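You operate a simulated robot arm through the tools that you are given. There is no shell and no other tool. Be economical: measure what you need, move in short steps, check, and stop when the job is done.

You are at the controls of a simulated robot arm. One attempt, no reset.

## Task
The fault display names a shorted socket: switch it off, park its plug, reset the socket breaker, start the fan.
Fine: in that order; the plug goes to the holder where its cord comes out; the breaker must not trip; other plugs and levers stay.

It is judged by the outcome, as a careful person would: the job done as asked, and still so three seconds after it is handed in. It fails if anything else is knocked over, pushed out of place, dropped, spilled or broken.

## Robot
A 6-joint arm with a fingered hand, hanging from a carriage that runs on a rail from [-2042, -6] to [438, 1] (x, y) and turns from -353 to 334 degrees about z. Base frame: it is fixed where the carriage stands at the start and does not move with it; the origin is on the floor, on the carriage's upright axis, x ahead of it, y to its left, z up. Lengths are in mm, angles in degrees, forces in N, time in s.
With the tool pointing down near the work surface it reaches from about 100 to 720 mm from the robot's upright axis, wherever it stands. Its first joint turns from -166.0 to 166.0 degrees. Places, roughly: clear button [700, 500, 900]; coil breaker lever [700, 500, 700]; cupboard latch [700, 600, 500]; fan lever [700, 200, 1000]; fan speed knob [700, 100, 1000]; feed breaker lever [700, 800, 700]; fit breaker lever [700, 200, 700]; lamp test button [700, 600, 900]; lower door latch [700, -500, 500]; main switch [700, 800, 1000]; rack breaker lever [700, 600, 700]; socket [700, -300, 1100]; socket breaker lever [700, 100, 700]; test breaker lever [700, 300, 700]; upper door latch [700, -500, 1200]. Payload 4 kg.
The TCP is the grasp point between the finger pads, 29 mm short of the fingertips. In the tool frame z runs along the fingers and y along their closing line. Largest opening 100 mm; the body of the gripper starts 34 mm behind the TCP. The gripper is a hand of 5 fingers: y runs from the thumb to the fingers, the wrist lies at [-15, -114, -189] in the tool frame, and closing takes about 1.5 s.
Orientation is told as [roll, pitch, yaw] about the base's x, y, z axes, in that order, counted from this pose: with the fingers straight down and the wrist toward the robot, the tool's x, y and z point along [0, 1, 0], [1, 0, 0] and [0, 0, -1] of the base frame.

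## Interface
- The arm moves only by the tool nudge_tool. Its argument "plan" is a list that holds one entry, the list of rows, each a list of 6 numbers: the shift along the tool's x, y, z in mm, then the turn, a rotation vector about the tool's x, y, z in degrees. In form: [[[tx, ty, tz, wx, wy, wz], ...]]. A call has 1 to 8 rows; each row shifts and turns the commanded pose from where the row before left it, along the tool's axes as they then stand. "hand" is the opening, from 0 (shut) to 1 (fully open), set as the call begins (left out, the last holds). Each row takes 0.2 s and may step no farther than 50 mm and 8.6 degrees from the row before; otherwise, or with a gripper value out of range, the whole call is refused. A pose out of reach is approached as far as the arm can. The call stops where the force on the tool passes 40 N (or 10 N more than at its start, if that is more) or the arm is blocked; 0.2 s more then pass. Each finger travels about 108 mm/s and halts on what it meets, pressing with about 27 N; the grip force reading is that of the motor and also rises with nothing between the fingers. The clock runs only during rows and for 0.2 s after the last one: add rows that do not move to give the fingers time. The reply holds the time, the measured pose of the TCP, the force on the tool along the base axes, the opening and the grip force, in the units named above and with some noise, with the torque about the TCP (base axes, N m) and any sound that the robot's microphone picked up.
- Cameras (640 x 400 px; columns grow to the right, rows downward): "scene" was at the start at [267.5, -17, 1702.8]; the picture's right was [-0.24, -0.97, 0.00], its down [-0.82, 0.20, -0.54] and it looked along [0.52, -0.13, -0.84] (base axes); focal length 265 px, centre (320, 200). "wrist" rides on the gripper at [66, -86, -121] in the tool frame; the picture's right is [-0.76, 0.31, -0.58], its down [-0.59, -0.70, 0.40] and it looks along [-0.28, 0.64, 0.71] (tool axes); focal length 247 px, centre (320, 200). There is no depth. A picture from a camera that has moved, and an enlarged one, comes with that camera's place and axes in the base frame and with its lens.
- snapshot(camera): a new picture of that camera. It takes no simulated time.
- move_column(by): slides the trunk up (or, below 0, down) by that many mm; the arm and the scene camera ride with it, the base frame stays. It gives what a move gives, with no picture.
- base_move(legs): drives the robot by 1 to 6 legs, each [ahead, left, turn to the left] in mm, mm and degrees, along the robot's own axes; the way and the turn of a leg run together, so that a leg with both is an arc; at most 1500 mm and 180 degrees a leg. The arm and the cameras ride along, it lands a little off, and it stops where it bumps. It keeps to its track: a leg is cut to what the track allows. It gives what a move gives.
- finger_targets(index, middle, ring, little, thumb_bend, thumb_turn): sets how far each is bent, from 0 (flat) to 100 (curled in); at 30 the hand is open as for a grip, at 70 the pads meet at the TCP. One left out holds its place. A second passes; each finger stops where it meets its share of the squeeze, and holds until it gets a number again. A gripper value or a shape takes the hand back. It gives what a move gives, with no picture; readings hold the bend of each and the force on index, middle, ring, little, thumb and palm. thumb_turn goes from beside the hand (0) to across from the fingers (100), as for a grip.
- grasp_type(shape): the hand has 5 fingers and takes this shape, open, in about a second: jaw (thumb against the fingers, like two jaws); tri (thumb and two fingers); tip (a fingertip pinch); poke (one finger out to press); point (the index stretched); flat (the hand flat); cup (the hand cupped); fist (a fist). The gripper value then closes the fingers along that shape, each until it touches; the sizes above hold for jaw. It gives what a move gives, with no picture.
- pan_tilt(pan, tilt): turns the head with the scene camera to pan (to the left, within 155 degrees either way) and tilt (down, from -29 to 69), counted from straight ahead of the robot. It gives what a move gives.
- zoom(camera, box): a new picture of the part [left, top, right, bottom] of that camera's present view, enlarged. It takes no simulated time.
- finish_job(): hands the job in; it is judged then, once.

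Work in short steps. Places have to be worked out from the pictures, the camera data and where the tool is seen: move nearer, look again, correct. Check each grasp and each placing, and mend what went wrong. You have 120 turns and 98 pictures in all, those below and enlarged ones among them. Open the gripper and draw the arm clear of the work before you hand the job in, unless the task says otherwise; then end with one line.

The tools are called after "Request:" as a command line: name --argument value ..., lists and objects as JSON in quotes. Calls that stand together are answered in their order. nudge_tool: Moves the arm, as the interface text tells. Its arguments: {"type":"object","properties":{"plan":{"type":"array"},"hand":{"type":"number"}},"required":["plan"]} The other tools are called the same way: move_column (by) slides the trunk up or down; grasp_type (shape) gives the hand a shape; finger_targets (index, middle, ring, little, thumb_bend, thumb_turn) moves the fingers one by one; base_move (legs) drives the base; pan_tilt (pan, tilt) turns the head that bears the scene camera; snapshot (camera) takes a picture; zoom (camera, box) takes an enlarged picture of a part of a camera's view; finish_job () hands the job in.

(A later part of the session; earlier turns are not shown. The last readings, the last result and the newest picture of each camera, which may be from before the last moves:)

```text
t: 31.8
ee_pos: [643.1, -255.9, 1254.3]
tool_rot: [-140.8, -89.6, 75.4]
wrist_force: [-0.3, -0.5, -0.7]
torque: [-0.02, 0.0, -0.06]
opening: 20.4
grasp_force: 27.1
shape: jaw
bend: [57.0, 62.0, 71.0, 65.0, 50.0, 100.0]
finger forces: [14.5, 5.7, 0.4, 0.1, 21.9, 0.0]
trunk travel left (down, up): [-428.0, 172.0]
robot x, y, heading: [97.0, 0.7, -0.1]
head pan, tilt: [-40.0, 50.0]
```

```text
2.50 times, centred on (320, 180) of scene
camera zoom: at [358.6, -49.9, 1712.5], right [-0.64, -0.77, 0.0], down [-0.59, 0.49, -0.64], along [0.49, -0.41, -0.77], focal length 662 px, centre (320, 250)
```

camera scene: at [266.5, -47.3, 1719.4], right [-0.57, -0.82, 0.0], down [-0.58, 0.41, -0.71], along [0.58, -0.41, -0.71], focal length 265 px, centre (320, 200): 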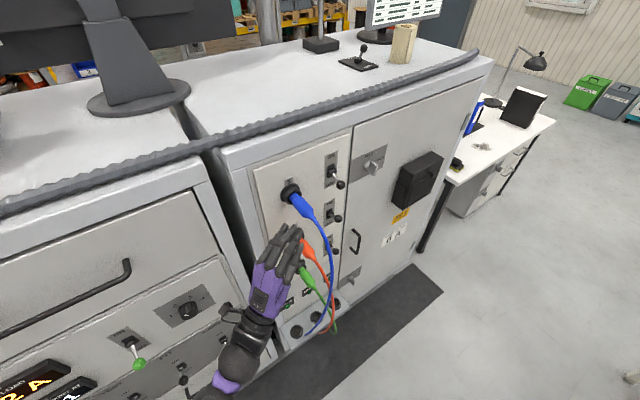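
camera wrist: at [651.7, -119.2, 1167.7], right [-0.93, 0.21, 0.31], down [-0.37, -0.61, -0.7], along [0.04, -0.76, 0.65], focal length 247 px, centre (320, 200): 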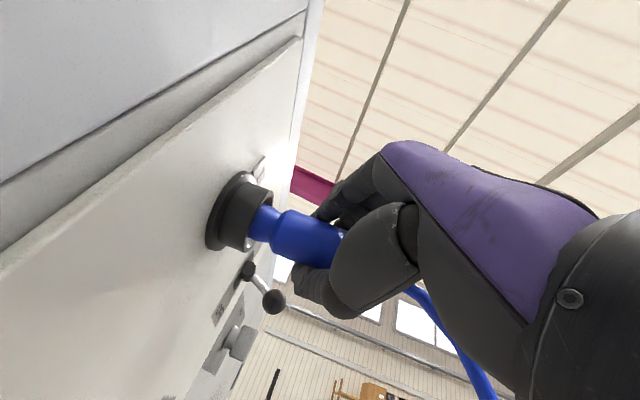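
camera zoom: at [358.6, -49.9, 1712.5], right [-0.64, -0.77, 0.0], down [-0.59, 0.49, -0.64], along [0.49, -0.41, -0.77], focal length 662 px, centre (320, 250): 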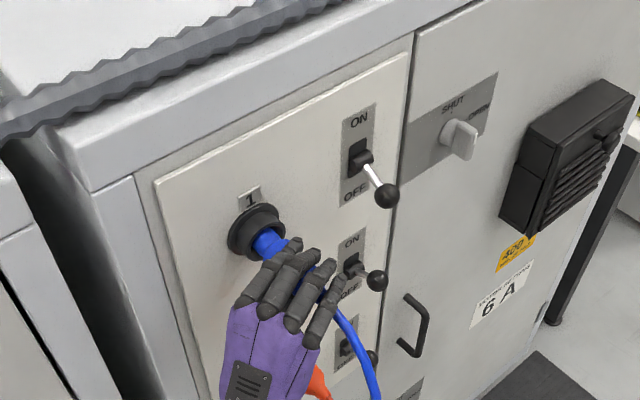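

Firm grip (22 N thumb). I pull straight out along −x.

Request:
nudge_tool --plan '[[[-9, 0, -4.2, 0, 0, 0], [-9, 0, -4.2, 0, 0, 0], [-9, 0, -4.2, 0, 0, 0], [-9, 0, -4.2, 0, 0, 0]]]'

Request:
snapshot --camera "wrist"

```text
t: 32.8
ee_pos: [603.2, -256.5, 1253.0]
tool_rot: [-140.8, -89.6, 75.2]
wrist_force: [0.4, -0.4, -0.9]
torque: [0.0, 0.04, -0.01]
opening: 20.4
grasp_force: 26.4
shape: jaw
bend: [57.0, 62.0, 71.0, 65.0, 50.0, 100.0]
finger forces: [15.2, 6.4, 0.5, 0.0, 21.7, 0.0]
trunk travel left (down, up): [-428.0, 172.0]
robot x, y, heading: [98.6, 0.0, -0.2]
head pan, tilt: [-40.0, 50.0]
```

```text
61 pictures are left
camera wrist: at [611.2, -119.2, 1167.9], right [-0.93, 0.21, 0.31], down [-0.37, -0.61, -0.7], along [0.04, -0.76, 0.65], focal length 247 px, centre (320, 200)
```

wrist: 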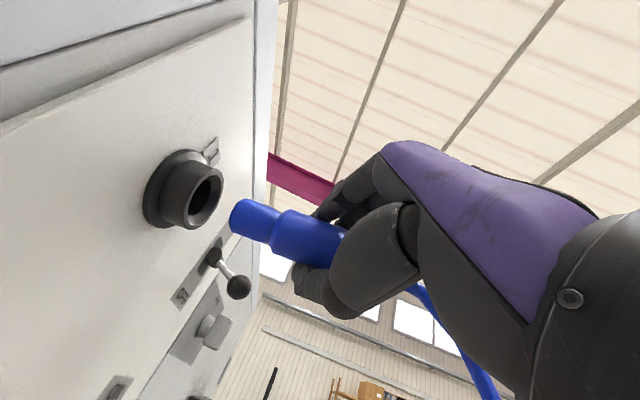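

The plug is free (nose ~60 mm ahead of TCP). I drive the carriage back 130 mm to clear, then rotate the hand about base y so that the plug points down-forward to suit the sloped holder.

Request:
base_move --legs '[[-130, 0, 0]]'

Request:
nudge_tool --plan '[[[0, 0, 0, 3.225, 0, -6.91], [0, 0, 0, 3.225, 0, -6.91], [0, 0, 0, 3.225, 0, -6.91], [0, 0, 0, 3.225, 0, -6.91], [0, 0, 0, 3.225, 0, -6.91], [0, 0, 0, 3.225, 0, -6.91], [0, 0, 0, 3.225, 0, -6.91], [0, 0, 0, 3.225, 0, -6.91]]]'

Request:
pan_tilt --pan -25 --tilt 55

Request:
snapshot --camera "scene"

Request:
snapshot --camera "wrist"

```text
t: 34.1
ee_pos: [473.6, -256.4, 1254.7]
tool_rot: [-141.8, -89.7, 76.3]
wrist_force: [0.2, 0.4, 0.1]
torque: [-0.01, 0.03, 0.0]
opening: 20.6
grasp_force: 27.3
shape: jaw
bend: [57.0, 62.0, 71.0, 65.0, 50.0, 100.0]
finger forces: [15.1, 6.3, 0.5, 0.1, 21.6, 0.0]
trunk travel left (down, up): [-428.0, 172.0]
robot x, y, heading: [-26.2, -1.3, 0.2]
head pan, tilt: [-40.0, 50.0]
```

```text
t: 35.9
ee_pos: [473.5, -256.9, 1254.1]
tool_rot: [-65.4, -28.8, -0.2]
wrist_force: [0.1, -0.9, 0.3]
torque: [-0.01, 0.0, 0.0]
opening: 20.3
grasp_force: 26.9
shape: jaw
bend: [57.0, 62.0, 71.0, 65.0, 50.0, 100.0]
finger forces: [15.7, 6.1, 0.2, 0.0, 21.4, 0.1]
trunk travel left (down, up): [-428.0, 172.0]
robot x, y, heading: [-29.4, 0.8, -0.1]
head pan, tilt: [-40.0, 50.0]
```

```text
t: 36.6
ee_pos: [472.5, -257.1, 1253.5]
tool_rot: [-65.3, -28.9, -0.3]
wrist_force: [-0.6, 0.4, -0.1]
torque: [-0.01, 0.04, -0.01]
opening: 20.7
grasp_force: 26.8
shape: jaw
bend: [57.0, 62.0, 71.0, 65.0, 50.0, 100.0]
finger forces: [15.7, 6.1, 0.4, 0.1, 21.3, 0.0]
trunk travel left (down, up): [-428.0, 172.0]
robot x, y, heading: [-33.7, -1.3, 0.0]
head pan, tilt: [-25.0, 55.0]
```

```text
60 pictures are left
camera scene: at [234.8, -31.3, 1706.0], right [-0.42, -0.91, 0.0], down [-0.74, 0.35, -0.57], along [0.52, -0.24, -0.82], focal length 265 px, centre (320, 200)
```

scene: 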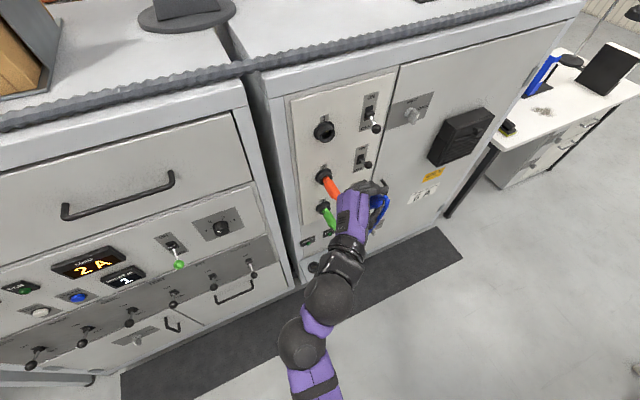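

```text
59 pictures are left
camera wrist: at [402.1, -118.7, 1204.7], right [-0.18, 0.21, 0.96], down [-0.8, -0.6, -0.02], along [0.58, -0.77, 0.28], focal length 247 px, centre (320, 200)
```

wrist: 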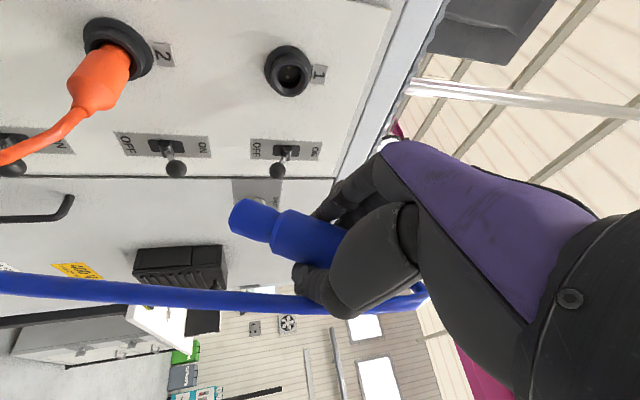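

Plug is aimed well. I lower the trunk by 420 mm, clear of other plugs, and look.

Request:
move_column --by -420

Request:
pan_tilt --pan -20 --tilt 55

Request:
snapshot --camera "scene"

Request:
snapshot --camera "wrist"

```text
refused: -420 is not a number from -400 to 400
```

```text
t: 37.3
ee_pos: [473.9, -257.1, 1254.0]
tool_rot: [-65.2, -28.8, -0.3]
wrist_force: [0.0, -0.5, -0.5]
torque: [0.0, 0.0, 0.01]
opening: 20.6
grasp_force: 26.7
shape: jaw
bend: [57.0, 62.0, 71.0, 65.0, 50.0, 100.0]
finger forces: [15.5, 6.1, 0.3, 0.0, 21.4, 0.0]
trunk travel left (down, up): [-428.0, 172.0]
robot x, y, heading: [-32.3, -4.6, 0.1]
head pan, tilt: [-20.0, 55.0]
```

```text
58 pictures are left
camera scene: at [237.2, -25.5, 1706.0], right [-0.34, -0.94, 0.0], down [-0.77, 0.28, -0.57], along [0.54, -0.2, -0.82], focal length 265 px, centre (320, 200)
```

scene: 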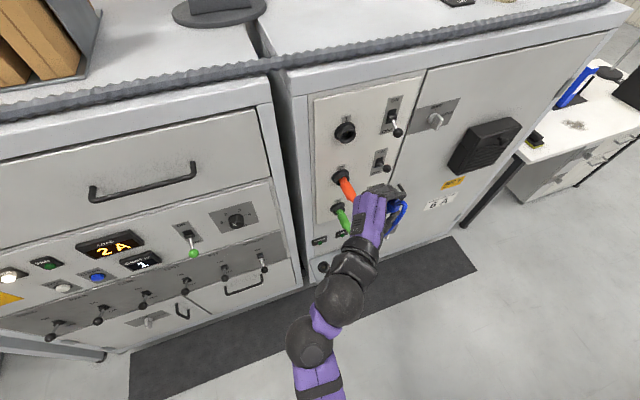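

```text
57 pictures are left
camera wrist: at [402.1, -118.7, 1204.7], right [-0.18, 0.21, 0.96], down [-0.8, -0.6, -0.02], along [0.58, -0.77, 0.28], focal length 247 px, centre (320, 200)
```

wrist: 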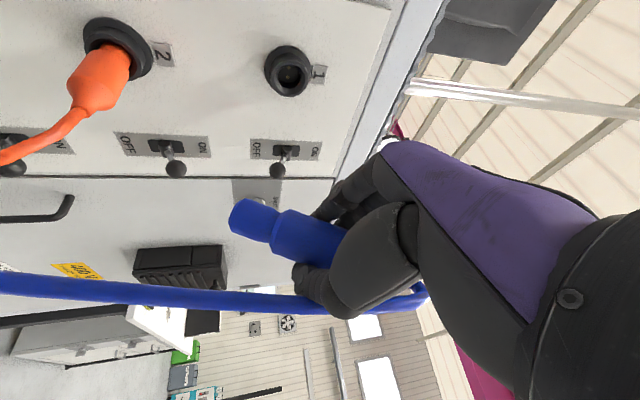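

The limit is 400 a time; I lower 400.

Request:
move_column --by -400

Request:
snapshot --camera "scene"

Request:
snapshot --camera "wrist"

```text
t: 41.1
ee_pos: [474.7, -256.9, 854.3]
tool_rot: [-65.3, -28.9, -0.3]
wrist_force: [0.7, 0.4, 0.0]
torque: [0.0, 0.03, -0.01]
opening: 20.4
grasp_force: 26.9
shape: jaw
bend: [57.0, 62.0, 71.0, 65.0, 50.0, 100.0]
finger forces: [15.5, 6.1, 0.3, 0.0, 21.3, 0.1]
trunk travel left (down, up): [-28.0, 572.0]
robot x, y, heading: [-29.2, -0.6, -0.1]
head pan, tilt: [-20.0, 55.0]
```

```text
56 pictures are left
camera scene: at [237.2, -25.4, 1306.0], right [-0.34, -0.94, 0.0], down [-0.77, 0.28, -0.57], along [0.54, -0.2, -0.82], focal length 265 px, centre (320, 200)
```

scene: 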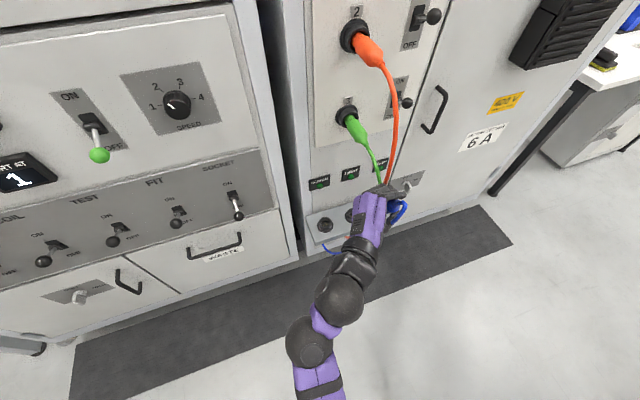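

```text
55 pictures are left
camera wrist: at [402.1, -118.7, 804.8], right [-0.18, 0.21, 0.96], down [-0.8, -0.6, -0.02], along [0.58, -0.77, 0.28], focal length 247 px, centre (320, 200)
```

wrist: 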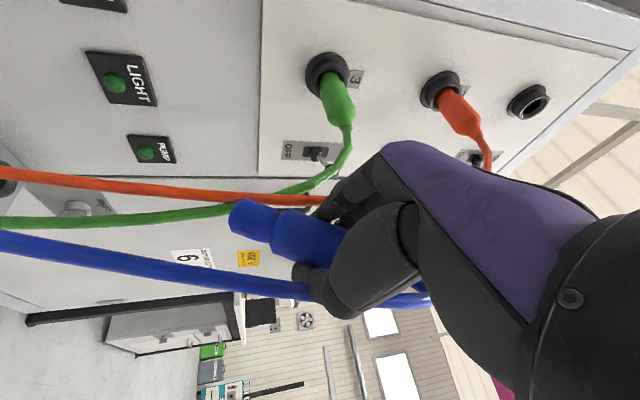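

I zoom into the holder with the scene camera for a finer fix.

Request:
zoom --camera "scene" --box '[290, 170, 410, 260]'

```text
4.44 times, centred on (350, 215) of scene
camera zoom: at [237.2, -25.4, 1306.0], right [-0.34, -0.94, 0.0], down [-0.77, 0.28, -0.57], along [0.54, -0.2, -0.82], focal length 1176 px, centre (187, 133)
```

zoom: 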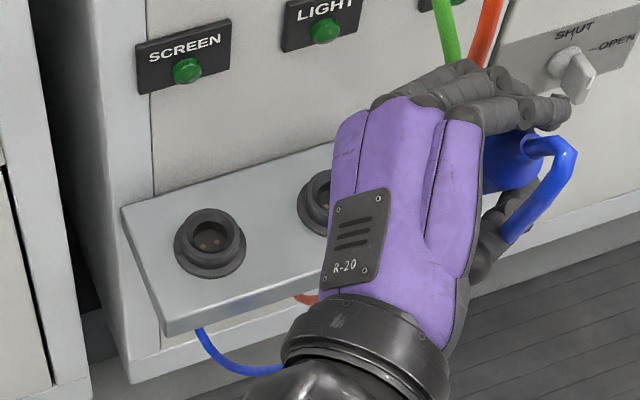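

Blue cord clearly comes out below the left holder. For a better triangulation I drive back 350 mm and view the holder from a flatter angle.

Request:
base_move --legs '[[-350, 0, 0]]'

Request:
pan_tilt --pan -13 --tilt 46

Request:
zoom --camera "scene" --box '[260, 150, 380, 250]'

Request:
snapshot --camera "wrist"

```text
t: 43.1
ee_pos: [194.4, -257.5, 856.7]
tool_rot: [-65.2, -29.1, -0.5]
wrist_force: [-0.4, -0.9, 0.4]
torque: [0.02, 0.02, -0.01]
opening: 20.6
grasp_force: 27.3
shape: jaw
bend: [57.0, 62.0, 71.0, 65.0, 50.0, 100.0]
finger forces: [15.7, 5.9, 0.1, 0.0, 21.5, 0.0]
trunk travel left (down, up): [-28.0, 572.0]
robot x, y, heading: [-321.8, -1.2, 0.2]
head pan, tilt: [-20.0, 55.0]
stopped in leg 1: the robot was blocked; the commanded pose is now the measured one
```

```text
t: 43.8
ee_pos: [195.6, -258.1, 857.3]
tool_rot: [-65.2, -29.2, -0.4]
wrist_force: [1.0, -1.4, 0.2]
torque: [-0.02, 0.0, -0.03]
opening: 20.7
grasp_force: 26.6
shape: jaw
bend: [57.0, 62.0, 71.0, 65.0, 50.0, 100.0]
finger forces: [15.7, 6.1, 0.2, 0.0, 21.5, 0.1]
trunk travel left (down, up): [-28.0, 572.0]
robot x, y, heading: [-319.6, 0.1, -0.1]
head pan, tilt: [-13.0, 46.0]
```

```text
4.00 times, centred on (320, 200) of scene
camera zoom: at [-34.0, -19.5, 1320.8], right [-0.23, -0.97, 0.0], down [-0.69, 0.16, -0.7], along [0.68, -0.16, -0.71], focal length 1058 px, centre (320, 200)
```

zoom: 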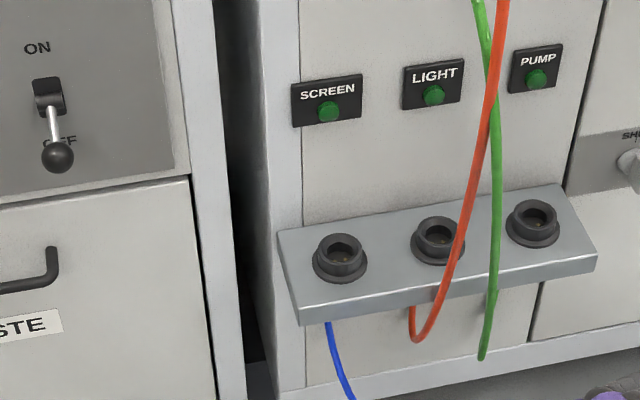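

```text
52 pictures are left
camera wrist: at [124.5, -119.4, 807.6], right [-0.18, 0.21, 0.96], down [-0.8, -0.6, -0.02], along [0.58, -0.77, 0.28], focal length 247 px, centre (320, 200)
```

wrist: 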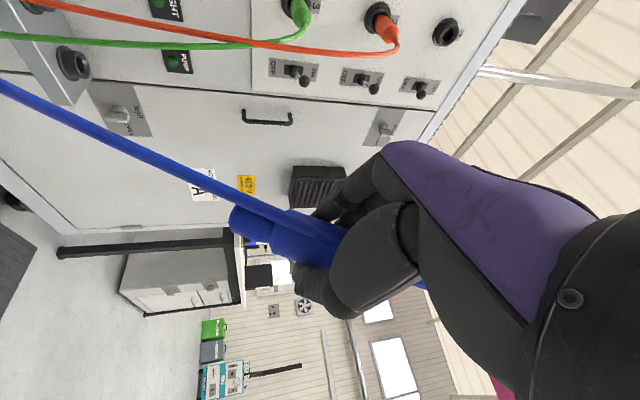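

The clean view shows the plate is actually horizontal (z≈501), holder axis ≈ (655,-201), ring top ≈ 525. The cord went taut, so I drive forward 200, then turn the plug fully vertical and shift left to y≈−199.

Request:
base_move --legs '[[200, 0, 0]]'

Request:
nudge_tool --plan '[[[0, 0, 0, 3.07, 0, -6.57], [0, 0, 0, 3.07, 0, -6.57], [0, 0, 0, 3.07, 0, -6.57], [0, 0, 0, 3.07, 0, -6.57], [12.3, 0, -26.3, 0, 0, 0], [12.3, 0, -26.3, 0, 0, 0]]]'

Request:
snapshot --camera "scene"

Request:
snapshot --camera "wrist"

```text
t: 45.4
ee_pos: [381.8, -256.8, 851.7]
tool_rot: [-65.2, -28.7, -0.4]
wrist_force: [-0.4, -0.3, -0.7]
torque: [0.05, 0.04, -0.01]
opening: 20.6
grasp_force: 27.1
shape: jaw
bend: [57.0, 62.0, 71.0, 65.0, 50.0, 100.0]
finger forces: [15.7, 6.1, 0.2, 0.0, 21.4, 0.0]
trunk travel left (down, up): [-28.0, 572.0]
robot x, y, heading: [-122.3, -2.8, 0.3]
head pan, tilt: [-13.0, 46.0]
```

```text
t: 46.8
ee_pos: [389.6, -208.3, 838.2]
tool_rot: [-65.3, 0.2, -0.4]
wrist_force: [-0.4, 0.3, 0.4]
torque: [-0.04, 0.01, -0.01]
opening: 20.7
grasp_force: 26.7
shape: jaw
bend: [57.0, 62.0, 71.0, 65.0, 50.0, 100.0]
finger forces: [15.8, 6.1, 0.2, 0.0, 21.3, 0.0]
out of reach, approached as far as the arm can: row 6
trunk travel left (down, up): [-28.0, 572.0]
robot x, y, heading: [-125.1, -0.2, -0.1]
head pan, tilt: [-13.0, 46.0]
```

```text
51 pictures are left
camera scene: at [156.1, -18.6, 1318.1], right [-0.22, -0.97, 0.0], down [-0.7, 0.16, -0.69], along [0.68, -0.16, -0.72], focal length 265 px, centre (320, 200)
```

scene: 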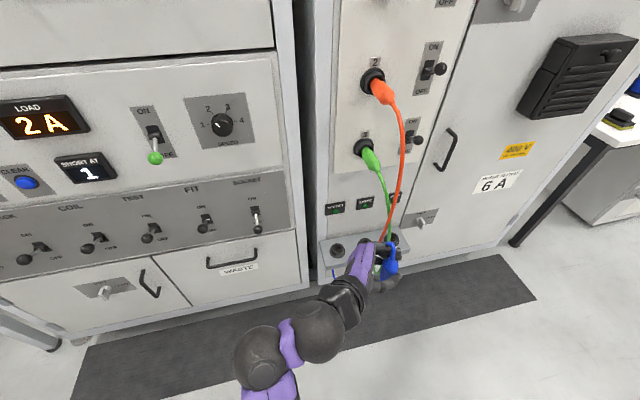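

```text
50 pictures are left
camera wrist: at [303.6, -69.4, 830.2], right [0.31, 0.21, 0.93], down [-0.71, -0.6, 0.37], along [0.64, -0.77, -0.04], focal length 247 px, centre (320, 200)
```

wrist: 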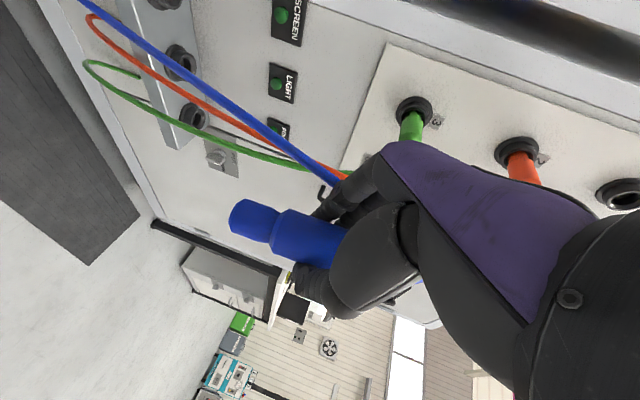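

The far-left yaw limits reach, but with the plug vertical the hand's yaw is free: I rotate +35° about vertical, then lower 200 mm here in the clear.

Request:
nudge_tool --plan '[[[0, 0, 0, -6.34, 0, -2.96], [0, 0, 0, -6.34, 0, -2.96], [0, 0, 0, -6.34, 0, -2.96], [0, 0, 0, -6.34, 0, -2.96], [0, 0, 0, -6.34, 0, -2.96]]]'

Request:
nudge_tool --plan '[[[36.2, 0, 16.9, 0, 0, 0], [36.2, 0, 16.9, 0, 0, 0], [36.2, 0, 16.9, 0, 0, 0], [36.2, 0, 16.9, 0, 0, 0], [36.2, 0, 16.9, 0, 0, 0]]]'

```text
t: 48.0
ee_pos: [393.7, -209.2, 847.7]
tool_rot: [-65.9, -0.6, 30.9]
wrist_force: [0.7, 0.3, -0.2]
torque: [-0.03, 0.04, -0.04]
opening: 20.7
grasp_force: 26.6
shape: jaw
bend: [57.0, 62.0, 71.0, 65.0, 50.0, 100.0]
finger forces: [16.2, 5.8, 0.2, 0.0, 21.3, 0.1]
out of reach, approached as far as the arm can: row 5
trunk travel left (down, up): [-28.0, 572.0]
robot x, y, heading: [-123.6, 3.4, 0.1]
head pan, tilt: [-13.0, 46.0]
```

```text
t: 49.2
ee_pos: [397.2, -212.7, 649.9]
tool_rot: [-66.1, -0.4, 31.1]
wrist_force: [-1.2, 0.0, -0.5]
torque: [0.0, 0.01, 0.0]
opening: 20.7
grasp_force: 26.8
shape: jaw
bend: [57.0, 62.0, 71.0, 65.0, 50.0, 100.0]
finger forces: [16.2, 5.7, 0.1, 0.1, 21.1, 0.0]
trunk travel left (down, up): [-28.0, 572.0]
robot x, y, heading: [-125.2, -0.5, -0.2]
head pan, tilt: [-13.0, 46.0]
```

Plug vertical, z=650. I shift y to −198 and drive forward 200 mm, then check from the scene camera.

Request:
nudge_tool --plan '[[[5.2, 7.7, -11.7, 0, 0, 0]]]'

Request:
base_move --legs '[[200, 0, 0]]'

Request:
pan_tilt --pan -25 --tilt 60

Request:
snapshot --camera "scene"

Request:
snapshot --camera "wrist"

```text
t: 49.6
ee_pos: [398.4, -197.0, 648.0]
tool_rot: [-66.0, -0.5, 31.1]
wrist_force: [0.3, 0.2, 0.0]
torque: [0.02, -0.02, -0.02]
opening: 20.7
grasp_force: 26.5
shape: jaw
bend: [57.0, 62.0, 71.0, 65.0, 50.0, 100.0]
finger forces: [16.2, 5.7, 0.1, 0.0, 21.1, 0.1]
trunk travel left (down, up): [-28.0, 572.0]
robot x, y, heading: [-121.0, 1.9, 0.1]
head pan, tilt: [-13.0, 46.0]
```

```text
t: 51.2
ee_pos: [598.1, -195.7, 650.6]
tool_rot: [-66.1, -0.5, 31.1]
wrist_force: [0.4, -0.7, 0.8]
torque: [-0.03, 0.0, 0.0]
opening: 20.5
grasp_force: 26.8
shape: jaw
bend: [57.0, 62.0, 71.0, 65.0, 50.0, 100.0]
finger forces: [16.2, 5.7, 0.0, 0.1, 21.0, 0.0]
trunk travel left (down, up): [-28.0, 572.0]
robot x, y, heading: [77.5, -0.9, 0.1]
head pan, tilt: [-13.0, 46.0]
```

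```text
t: 51.9
ee_pos: [597.9, -198.1, 650.3]
tool_rot: [-66.0, -0.3, 31.1]
wrist_force: [-0.1, -0.6, 0.1]
torque: [0.0, 0.03, -0.01]
opening: 20.6
grasp_force: 27.3
shape: jaw
bend: [57.0, 62.0, 71.0, 65.0, 50.0, 100.0]
finger forces: [16.2, 5.6, 0.0, 0.1, 21.1, 0.0]
trunk travel left (down, up): [-28.0, 572.0]
robot x, y, heading: [75.7, -0.7, -0.3]
head pan, tilt: [-25.0, 60.0]
```

```text
49 pictures are left
camera scene: at [337.5, -28.2, 1300.0], right [-0.42, -0.91, 0.0], down [-0.79, 0.36, -0.5], along [0.45, -0.21, -0.87], focal length 265 px, centre (320, 200)
```

scene: 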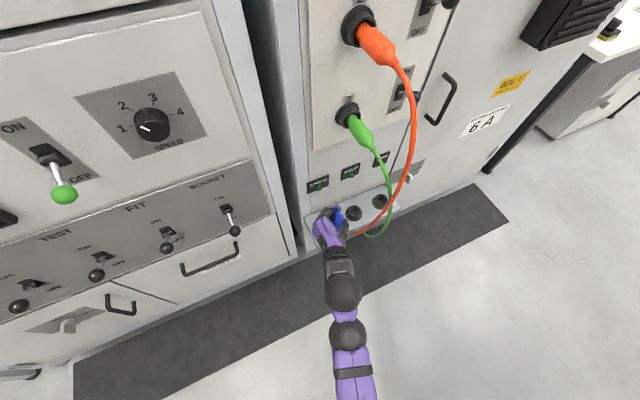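

```text
48 pictures are left
camera wrist: at [452.2, -123.1, 638.3], right [0.14, 0.34, 0.93], down [-0.29, -0.88, 0.37], along [0.95, -0.32, -0.03], focal length 247 px, centre (320, 200)
```

wrist: 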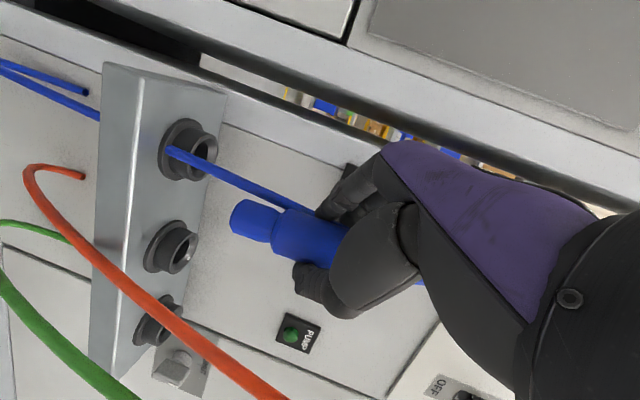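

The wrist camera now sees both plug and holder well. I zoom for accurate positions.

Request:
zoom --camera "wrist" --box '[100, 80, 340, 300]'

Request:
zoom --camera "scene" --box '[280, 160, 420, 260]'

```text
1.82 times, centred on (220, 190) of wrist
camera zoom: at [452.2, -123.1, 638.3], right [0.14, 0.34, 0.93], down [-0.29, -0.88, 0.37], along [0.95, -0.32, -0.03], focal length 449 px, centre (502, 218)
```

zoom: 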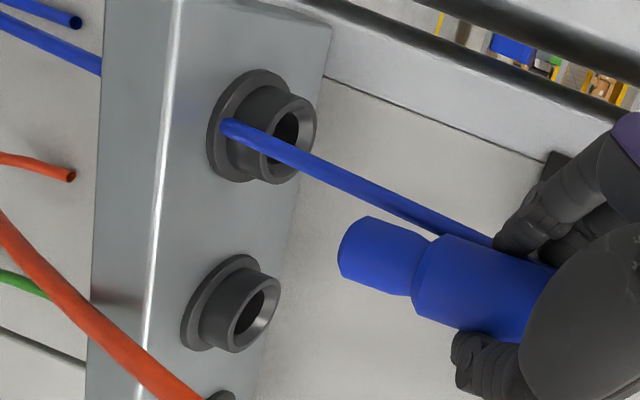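

```text
4.00 times, centred on (350, 210) of scene
camera zoom: at [337.5, -28.2, 1300.0], right [-0.42, -0.91, 0.0], down [-0.79, 0.36, -0.5], along [0.45, -0.21, -0.87], focal length 1058 px, centre (200, 160)
```

zoom: 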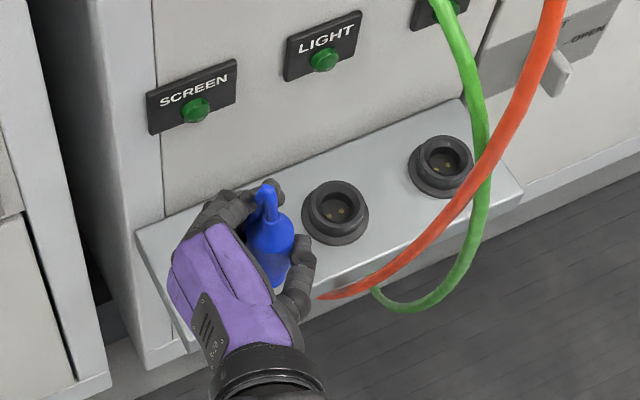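

Fix: plug axis ≈ (596,-202), tip z 588; holder axis ≈ (660,-200.7), ring top ≈ 519. I move +x 62 at this height so that plug and ring are at the same depth.

Request:
nudge_tool --plan '[[[-6.3, 26.8, 14.2, 0, 0, 0], [-6.3, 26.8, 14.2, 0, 0, 0], [0, 0, 0, 0, 0, 0]]]'

Request:
zoom --camera "wrist" --box '[100, 80, 340, 300]'

Request:
zoom --camera "scene" --box '[280, 160, 420, 260]'

```text
t: 52.7
ee_pos: [659.3, -196.3, 650.2]
tool_rot: [-66.0, -0.4, 31.0]
wrist_force: [-0.6, -0.2, 0.2]
torque: [-0.01, -0.02, 0.01]
opening: 20.4
grasp_force: 26.8
shape: jaw
bend: [57.0, 62.0, 71.0, 65.0, 50.0, 100.0]
finger forces: [16.2, 5.7, 0.1, 0.0, 21.1, 0.0]
trunk travel left (down, up): [-28.0, 572.0]
robot x, y, heading: [77.2, -1.5, 0.2]
head pan, tilt: [-25.0, 60.0]
```

```text
1.82 times, centred on (220, 190) of wrist
camera zoom: at [514.1, -122.2, 638.7], right [0.14, 0.34, 0.93], down [-0.29, -0.88, 0.37], along [0.95, -0.32, -0.03], focal length 449 px, centre (502, 218)
```

zoom: 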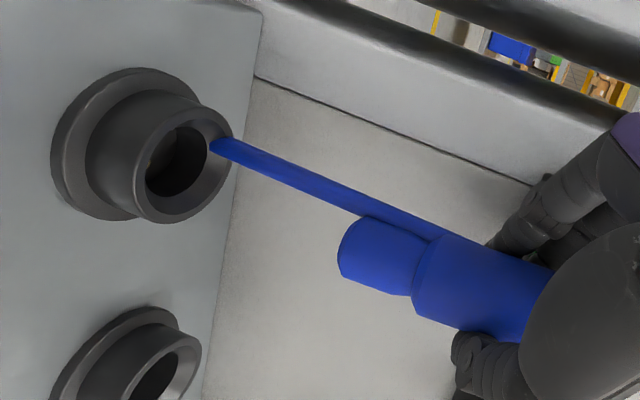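

```text
4.00 times, centred on (350, 210) of scene
camera zoom: at [337.0, -28.2, 1299.8], right [-0.42, -0.91, 0.0], down [-0.79, 0.37, -0.5], along [0.45, -0.21, -0.87], focal length 1058 px, centre (200, 160)
```

zoom: 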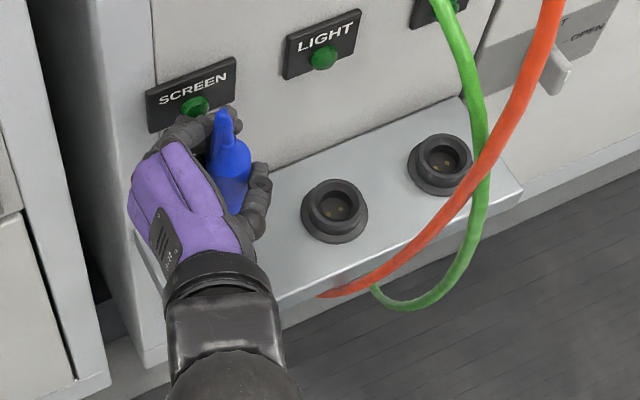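

Plug looks parallel to the holder axis and needs some +y. I lower 42 mm (tip still ~25 mm above the ring), with +3 mm y, then compare again at close range.

Request:
nudge_tool --plan '[[[20, 0.8, 7.5, 0, 0, 0], [20, 0.8, 7.5, 0, 0, 0], [0, 0, 0, 0, 0, 0]]]'

Request:
zoom --camera "wrist" --box '[160, 120, 340, 290]'

Request:
zoom --camera "scene" --box '[280, 160, 380, 240]'

```text
t: 53.5
ee_pos: [660.0, -191.5, 605.8]
tool_rot: [-66.2, -0.5, 31.1]
wrist_force: [-0.1, -0.1, 0.6]
torque: [-0.03, 0.04, -0.01]
opening: 20.5
grasp_force: 26.8
shape: jaw
bend: [57.0, 62.0, 71.0, 65.0, 50.0, 100.0]
finger forces: [16.2, 5.6, 0.2, 0.0, 21.2, 0.0]
trunk travel left (down, up): [-28.0, 572.0]
robot x, y, heading: [76.4, -1.2, 0.2]
head pan, tilt: [-25.0, 60.0]
```

```text
2.35 times, centred on (250, 205) of wrist
camera zoom: at [514.9, -118.7, 595.9], right [0.14, 0.34, 0.93], down [-0.29, -0.88, 0.37], along [0.95, -0.32, -0.03], focal length 581 px, centre (485, 188)
```

zoom: 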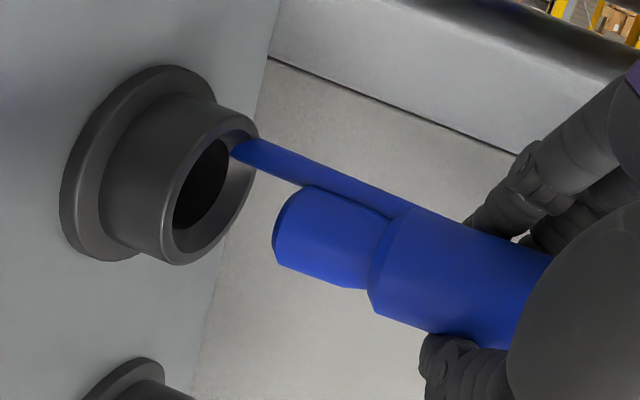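

```text
5.00 times, centred on (330, 200) of scene
camera zoom: at [337.4, -28.3, 1299.9], right [-0.42, -0.91, 0.0], down [-0.79, 0.37, -0.5], along [0.45, -0.21, -0.87], focal length 1323 px, centre (270, 200)
```

zoom: 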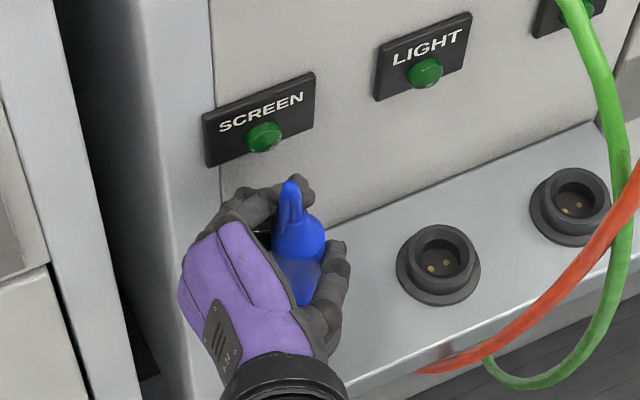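

Tip is ~24 mm above the ring and about 3 mm short in +y. I correct and lower another 16 mm.

Request:
nudge_tool --plan '[[[8.5, 0.8, 2.2, 0, 0, 0], [8.5, 0.7, 2.2, 0, 0, 0], [0, 0, 0, 0, 0, 0]]]'

Request:
zoom --camera "wrist" --box '[160, 120, 340, 290]'

```text
t: 54.3
ee_pos: [660.1, -189.8, 589.4]
tool_rot: [-66.1, -0.6, 31.1]
wrist_force: [-0.7, 0.7, 0.1]
torque: [0.0, -0.03, 0.01]
opening: 20.7
grasp_force: 26.7
shape: jaw
bend: [57.0, 62.0, 71.0, 65.0, 50.0, 100.0]
finger forces: [16.3, 5.6, 0.0, 0.0, 21.1, 0.1]
trunk travel left (down, up): [-28.0, 572.0]
robot x, y, heading: [74.2, -1.5, 0.2]
head pan, tilt: [-25.0, 60.0]
```

```text
2.35 times, centred on (250, 205) of wrist
camera zoom: at [515.1, -115.6, 578.6], right [0.14, 0.34, 0.93], down [-0.29, -0.88, 0.37], along [0.95, -0.32, -0.03], focal length 581 px, centre (485, 188)
```

zoom: 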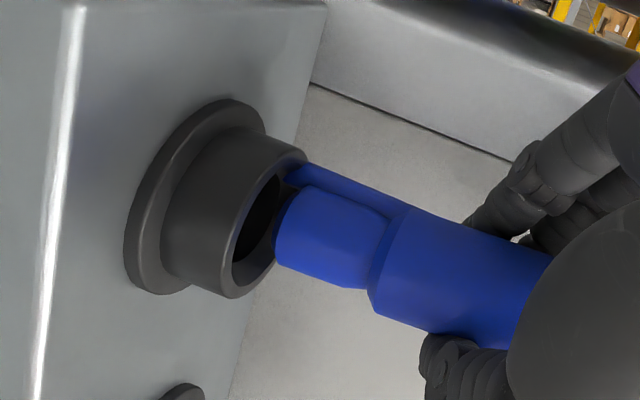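

Nearly aligned, ~6 mm above the rim. I ease down in 4 mm steps, watching force.

Request:
nudge_tool --plan '[[[3.3, -0.5, 2.4, 0, 0, 0], [3.65, 0, 1.63, 0, 0, 0], [3.65, 0, 1.63, 0, 0, 0], [0, 0, 0, 0, 0, 0]]]'

Request:
zoom --camera "wrist" --box '[160, 120, 340, 290]'

Request:
zoom --camera "scene" --box '[280, 160, 380, 240]'

```text
t: 55.3
ee_pos: [663.7, -190.5, 580.1]
tool_rot: [-66.1, -0.6, 31.1]
wrist_force: [-1.1, 1.7, 17.4]
torque: [-0.12, -0.27, 0.01]
opening: 20.4
grasp_force: 26.7
shape: jaw
bend: [58.0, 74.0, 72.0, 65.0, 73.0, 100.0]
finger forces: [16.5, 4.3, 1.7, 0.0, 20.9, 0.1]
trunk travel left (down, up): [-28.0, 572.0]
robot x, y, heading: [77.3, 2.0, 0.0]
head pan, tilt: [-25.0, 60.0]
```

```text
2.35 times, centred on (250, 205) of wrist
camera zoom: at [518.1, -117.7, 568.6], right [0.14, 0.34, 0.93], down [-0.29, -0.88, 0.37], along [0.95, -0.32, -0.02], focal length 581 px, centre (485, 188)
```

zoom: 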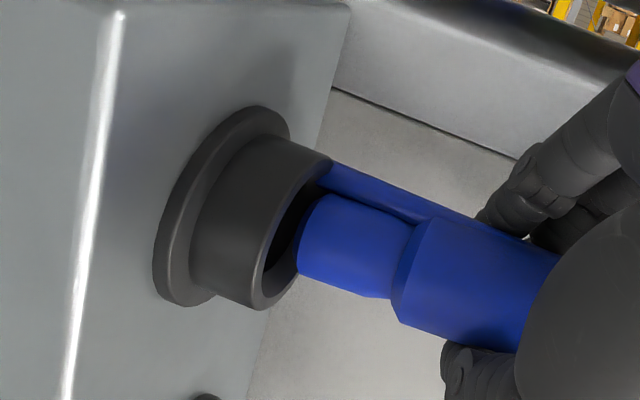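

```text
5.00 times, centred on (330, 200) of scene
camera zoom: at [339.1, -29.0, 1300.6], right [-0.42, -0.91, 0.0], down [-0.78, 0.37, -0.5], along [0.45, -0.21, -0.87], focal length 1323 px, centre (270, 200)
```

zoom: 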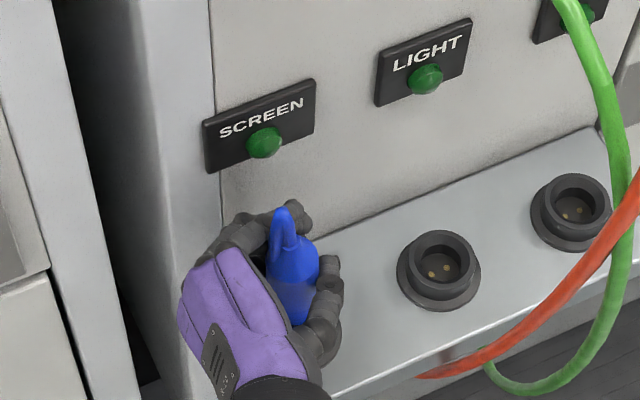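

Contact on the rim (17 N); torque and the visible crescent on the near side both say the plug is too far in +x. I lift 8 mm, shift −x 5 mm and look.

Request:
nudge_tool --plan '[[[-7.3, 0, -3.3, 0, 0, 0], [1.05, -4.3, -2.4, 0, 0, 0], [0, 0, 0, 0, 0, 0]]]'

Request:
zoom --camera "wrist" --box '[160, 120, 340, 290]'

Request:
zoom --camera "scene" --box '[280, 160, 380, 240]'

```text
t: 56.1
ee_pos: [654.5, -189.7, 584.6]
tool_rot: [-65.9, -0.4, 31.1]
wrist_force: [-1.0, 0.4, 0.4]
torque: [-0.01, 0.01, -0.04]
opening: 19.9
grasp_force: 27.0
shape: jaw
bend: [58.0, 74.0, 72.0, 65.0, 74.0, 100.0]
finger forces: [16.7, 3.3, 0.6, 0.0, 21.3, 0.0]
trunk travel left (down, up): [-28.0, 572.0]
robot x, y, heading: [74.6, -1.2, 0.2]
head pan, tilt: [-25.0, 60.0]
```

```text
2.35 times, centred on (250, 205) of wrist
camera zoom: at [509.6, -116.4, 574.8], right [0.14, 0.34, 0.93], down [-0.29, -0.88, 0.37], along [0.95, -0.32, -0.03], focal length 581 px, centre (485, 188)
```

zoom: 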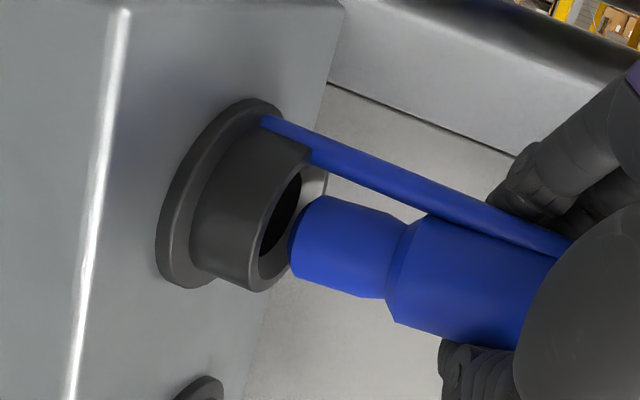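

```text
5.00 times, centred on (330, 200) of scene
camera zoom: at [337.7, -28.4, 1300.0], right [-0.42, -0.91, 0.0], down [-0.79, 0.37, -0.5], along [0.45, -0.21, -0.87], focal length 1323 px, centre (270, 200)
```

zoom: 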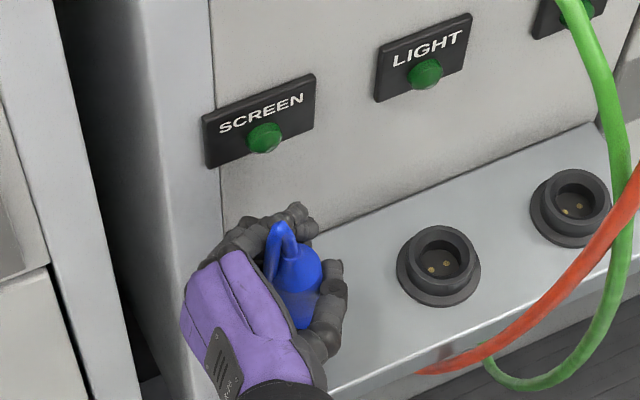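

Plug slid ~5 mm into the hand but is held straight. I probe down again here with +1.5 mm y.

Request:
nudge_tool --plan '[[[3.7, 0.8, 0.4, 0, 0, 0], [3.2, 0, 1.42, 0, 0, 0], [3.2, 0, 1.42, 0, 0, 0], [2.7, 0, 1.2, 0, 0, 0], [0, 0, 0, 0, 0, 0]]]'

Request:
zoom --camera "wrist" --box '[160, 120, 340, 290]'

```text
t: 57.3
ee_pos: [654.5, -188.1, 572.1]
tool_rot: [-66.0, -0.3, 31.2]
wrist_force: [0.1, 0.4, 0.1]
torque: [0.0, 0.01, 0.02]
opening: 20.3
grasp_force: 26.5
shape: jaw
bend: [58.0, 74.0, 72.0, 65.0, 74.0, 100.0]
finger forces: [16.7, 3.2, 0.6, 0.0, 21.3, 0.0]
trunk travel left (down, up): [-28.0, 572.0]
robot x, y, heading: [73.1, -1.0, 0.0]
head pan, tilt: [-25.0, 60.0]
```

```text
2.35 times, centred on (250, 205) of wrist
camera zoom: at [509.9, -115.1, 561.5], right [0.14, 0.34, 0.93], down [-0.29, -0.88, 0.37], along [0.95, -0.32, -0.03], focal length 581 px, centre (485, 188)
```

zoom: 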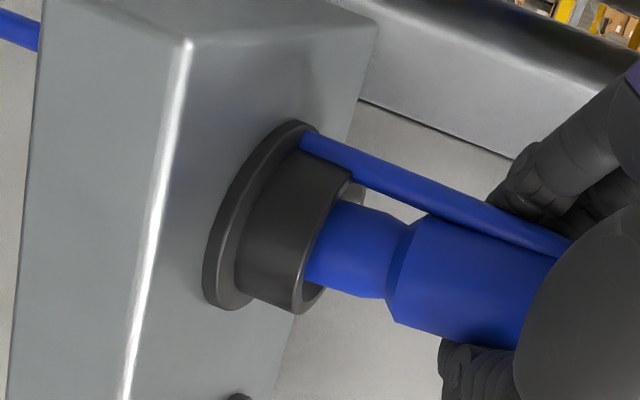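

No force and the nose is entering the ring. I continue down.

Request:
nudge_tool --plan '[[[3.2, 0, 1.42, 0, 0, 0], [3.2, 0, 1.42, 0, 0, 0], [3.2, 0, 1.42, 0, 0, 0], [3.2, 0, 1.42, 0, 0, 0], [0, 0, 0, 0, 0, 0]]]'

Request:
zoom --camera "wrist" --box '[160, 120, 340, 290]'

```text
t: 58.5
ee_pos: [658.1, -187.7, 563.3]
tool_rot: [-66.4, -0.7, 31.2]
wrist_force: [-1.0, 1.6, 17.1]
torque: [-0.05, -0.11, -0.1]
opening: 20.2
grasp_force: 27.1
shape: jaw
bend: [58.0, 74.0, 72.0, 65.0, 73.0, 100.0]
finger forces: [15.7, 5.3, 2.4, 0.0, 21.5, 0.0]
trunk travel left (down, up): [-28.0, 572.0]
robot x, y, heading: [76.4, 2.2, -0.1]
head pan, tilt: [-25.0, 60.0]
```

```text
2.35 times, centred on (250, 205) of wrist
camera zoom: at [512.6, -115.5, 549.8], right [0.14, 0.34, 0.93], down [-0.29, -0.88, 0.37], along [0.95, -0.32, -0.02], focal length 581 px, centre (485, 188)
```

zoom: 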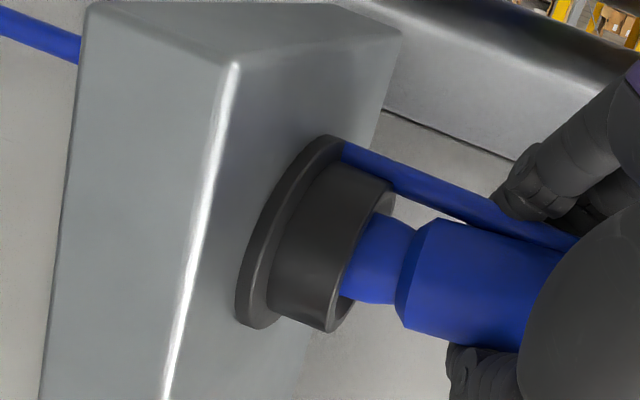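

It entered but hit on the +x side again. I lift 3 mm, shift −x 3 mm, and go down.

Request:
nudge_tool --plan '[[[-3.7, 0, -1.6, 0, 0, 0], [0.6, -2.6, -1.4, 0, 0, 0], [2.7, 0, 1.2, 0, 0, 0], [2.7, 0, 1.2, 0, 0, 0], [2.7, 0, 1.2, 0, 0, 0], [0, 0, 0, 0, 0, 0]]]'

Request:
zoom --camera "wrist" --box '[160, 120, 340, 290]'

```text
t: 59.9
ee_pos: [657.0, -191.1, 558.9]
tool_rot: [-66.5, -0.9, 31.0]
wrist_force: [3.5, -1.1, 25.4]
torque: [-0.06, -0.21, -0.12]
opening: 20.5
grasp_force: 26.6
shape: jaw
bend: [58.0, 74.0, 72.0, 65.0, 74.0, 100.0]
finger forces: [16.1, 4.5, 2.2, 0.2, 20.2, 0.0]
trunk travel left (down, up): [-28.0, 572.0]
robot x, y, heading: [81.1, 0.7, -0.0]
head pan, tilt: [-25.0, 60.0]
```

```text
2.35 times, centred on (250, 205) of wrist
camera zoom: at [511.9, -116.6, 546.0], right [0.13, 0.35, 0.93], down [-0.3, -0.88, 0.37], along [0.95, -0.32, -0.02], focal length 581 px, centre (485, 188)
```

zoom: 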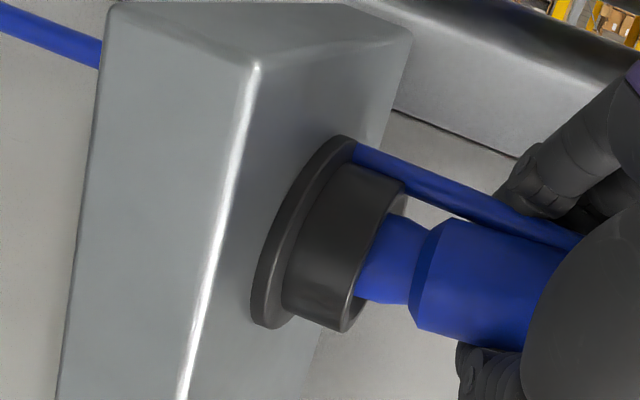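

The reaction is now central (contact near the plug axis), and visible nose length matches how it sat in the socket: it appears seated. I first ease the load, then open partially (panel is near) and look.

Request:
nudge_tool --plan '[[[0, 0, 0, 0, 0, 0], [0, 0, 0, 0, 0, 0], [0, 0, 0, 0, 0, 0], [0, 0, 0, 0, 0, 0]]]' --hand 0.5

Request:
zoom --camera "wrist" --box '[160, 120, 340, 290]'

Request:
zoom --camera "scene" --box '[280, 160, 380, 240]'

```text
t: 60.9
ee_pos: [652.3, -187.5, 554.0]
tool_rot: [-66.1, -0.4, 31.1]
wrist_force: [0.4, 0.1, 0.5]
torque: [0.01, -0.01, 0.0]
opening: 49.8
grasp_force: 0.0
shape: jaw
bend: [41.0, 43.0, 74.0, 49.0, 35.0, 100.0]
finger forces: [0.0, 0.0, 0.1, 0.0, 0.0, 0.0]
trunk travel left (down, up): [-28.0, 572.0]
robot x, y, heading: [76.0, -0.1, 0.2]
head pan, tilt: [-25.0, 60.0]
```

```text
2.35 times, centred on (250, 205) of wrist
camera zoom: at [506.9, -114.9, 542.9], right [0.14, 0.34, 0.93], down [-0.29, -0.88, 0.37], along [0.95, -0.32, -0.03], focal length 581 px, centre (485, 188)
```

zoom: 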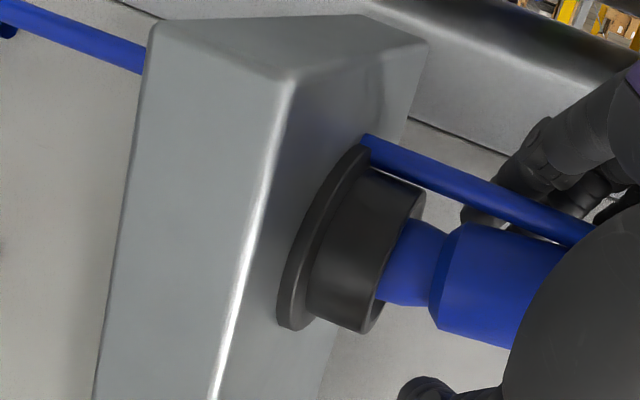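

```text
5.00 times, centred on (330, 200) of scene
camera zoom: at [337.6, -28.4, 1299.9], right [-0.42, -0.91, 0.0], down [-0.79, 0.37, -0.5], along [0.45, -0.21, -0.87], focal length 1323 px, centre (270, 200)
```

zoom: 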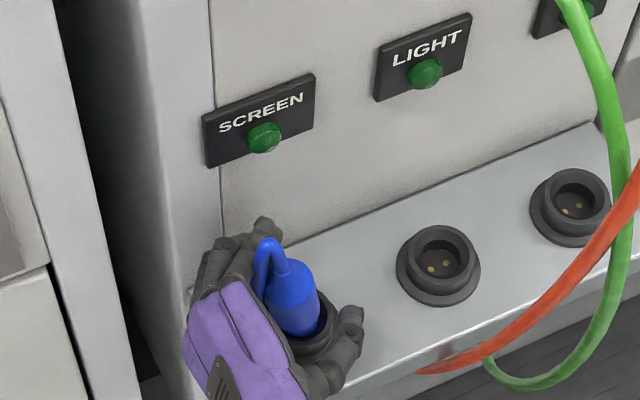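

The plug stands in the holder. The ring finger still shows bent (74); I open it before withdrawing.

Request:
finger_targets --ring 35 --middle 38 --index 38 --little 35 --thumb_bend 35

Request:
zoom --camera "scene" --box '[280, 160, 380, 240]'

Request:
snapshot --camera "wrist"

```text
t: 61.9
ee_pos: [651.9, -187.3, 553.2]
tool_rot: [-66.0, -0.3, 31.2]
wrist_force: [-0.4, 0.1, -0.5]
torque: [0.01, -0.01, 0.02]
opening: 82.9
grasp_force: 0.0
shape: fingers
bend: [38.0, 38.0, 35.0, 35.0, 35.0, 100.0]
finger forces: [0.0, 0.0, 0.2, 0.1, 0.0, 0.0]
trunk travel left (down, up): [-28.0, 572.0]
robot x, y, heading: [76.8, -2.0, -0.3]
head pan, tilt: [-25.0, 60.0]
```

```text
5.00 times, centred on (330, 200) of scene
camera zoom: at [337.4, -28.3, 1299.9], right [-0.42, -0.91, 0.0], down [-0.79, 0.37, -0.5], along [0.45, -0.21, -0.87], focal length 1323 px, centre (270, 200)
```

zoom: 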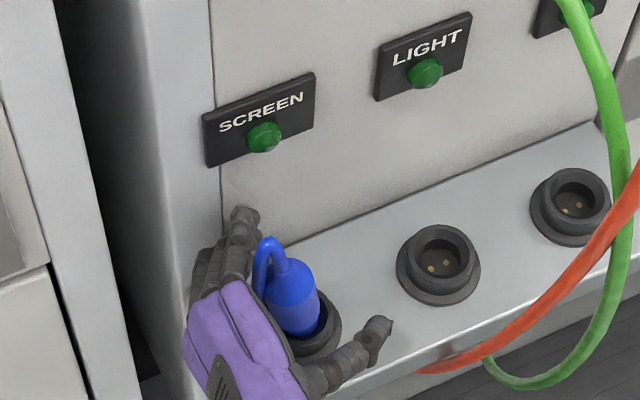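

```text
30 pictures are left
camera wrist: at [506.9, -114.8, 543.1], right [0.14, 0.34, 0.93], down [-0.29, -0.88, 0.37], along [0.95, -0.32, -0.03], focal length 247 px, centre (320, 200)
```

wrist: 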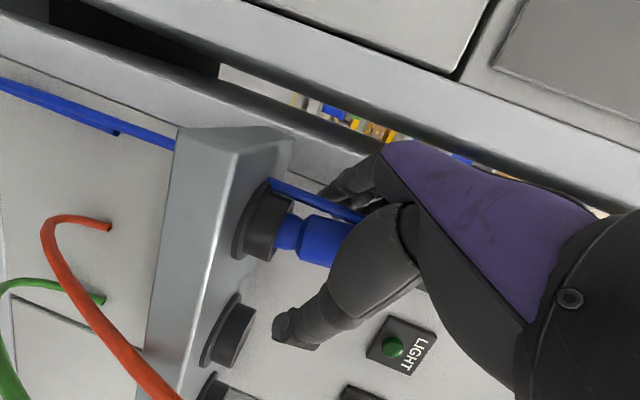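

Plug stays in place. I withdraw the hand horizontally, back-left away from the plug.

Request:
nudge_tool --plan '[[[6.1, 0, -13.7, 0, 0, 0], [6.1, 0, -13.7, 0, 0, 0], [6.1, 0, -13.7, 0, 0, 0], [8.1, 0, -18.3, 0, 0, 0], [8.1, 0, -18.3, 0, 0, 0], [8.1, 0, -18.3, 0, 0, 0], [8.1, 0, -18.3, 0, 0, 0]]]'

Request:
zoom --camera "scene" --box '[270, 160, 390, 250]'

```text
t: 63.5
ee_pos: [586.0, -80.8, 553.7]
tool_rot: [-66.0, -0.5, 31.2]
wrist_force: [0.5, 0.2, -0.2]
torque: [0.0, -0.04, 0.0]
opening: 82.8
grasp_force: 0.0
shape: fingers
bend: [38.0, 38.0, 35.0, 35.0, 35.0, 100.0]
finger forces: [0.0, 0.0, 0.1, 0.0, 0.0, 0.0]
trunk travel left (down, up): [-28.0, 572.0]
robot x, y, heading: [77.2, -3.7, 0.0]
head pan, tilt: [-25.0, 60.0]
```

```text
4.44 times, centred on (330, 205) of scene
camera zoom: at [337.1, -28.1, 1299.8], right [-0.42, -0.91, 0.0], down [-0.79, 0.37, -0.5], along [0.45, -0.21, -0.87], focal length 1176 px, centre (276, 178)
```

zoom: 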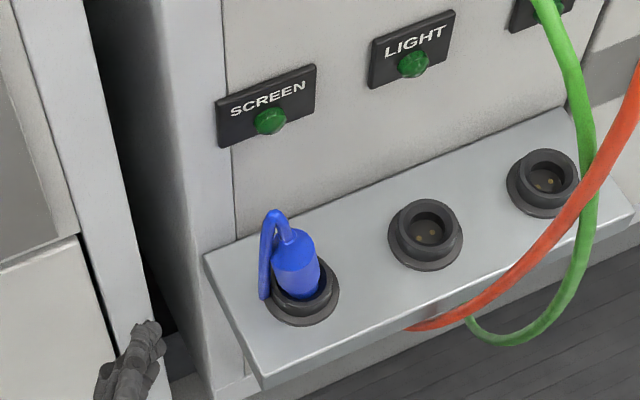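

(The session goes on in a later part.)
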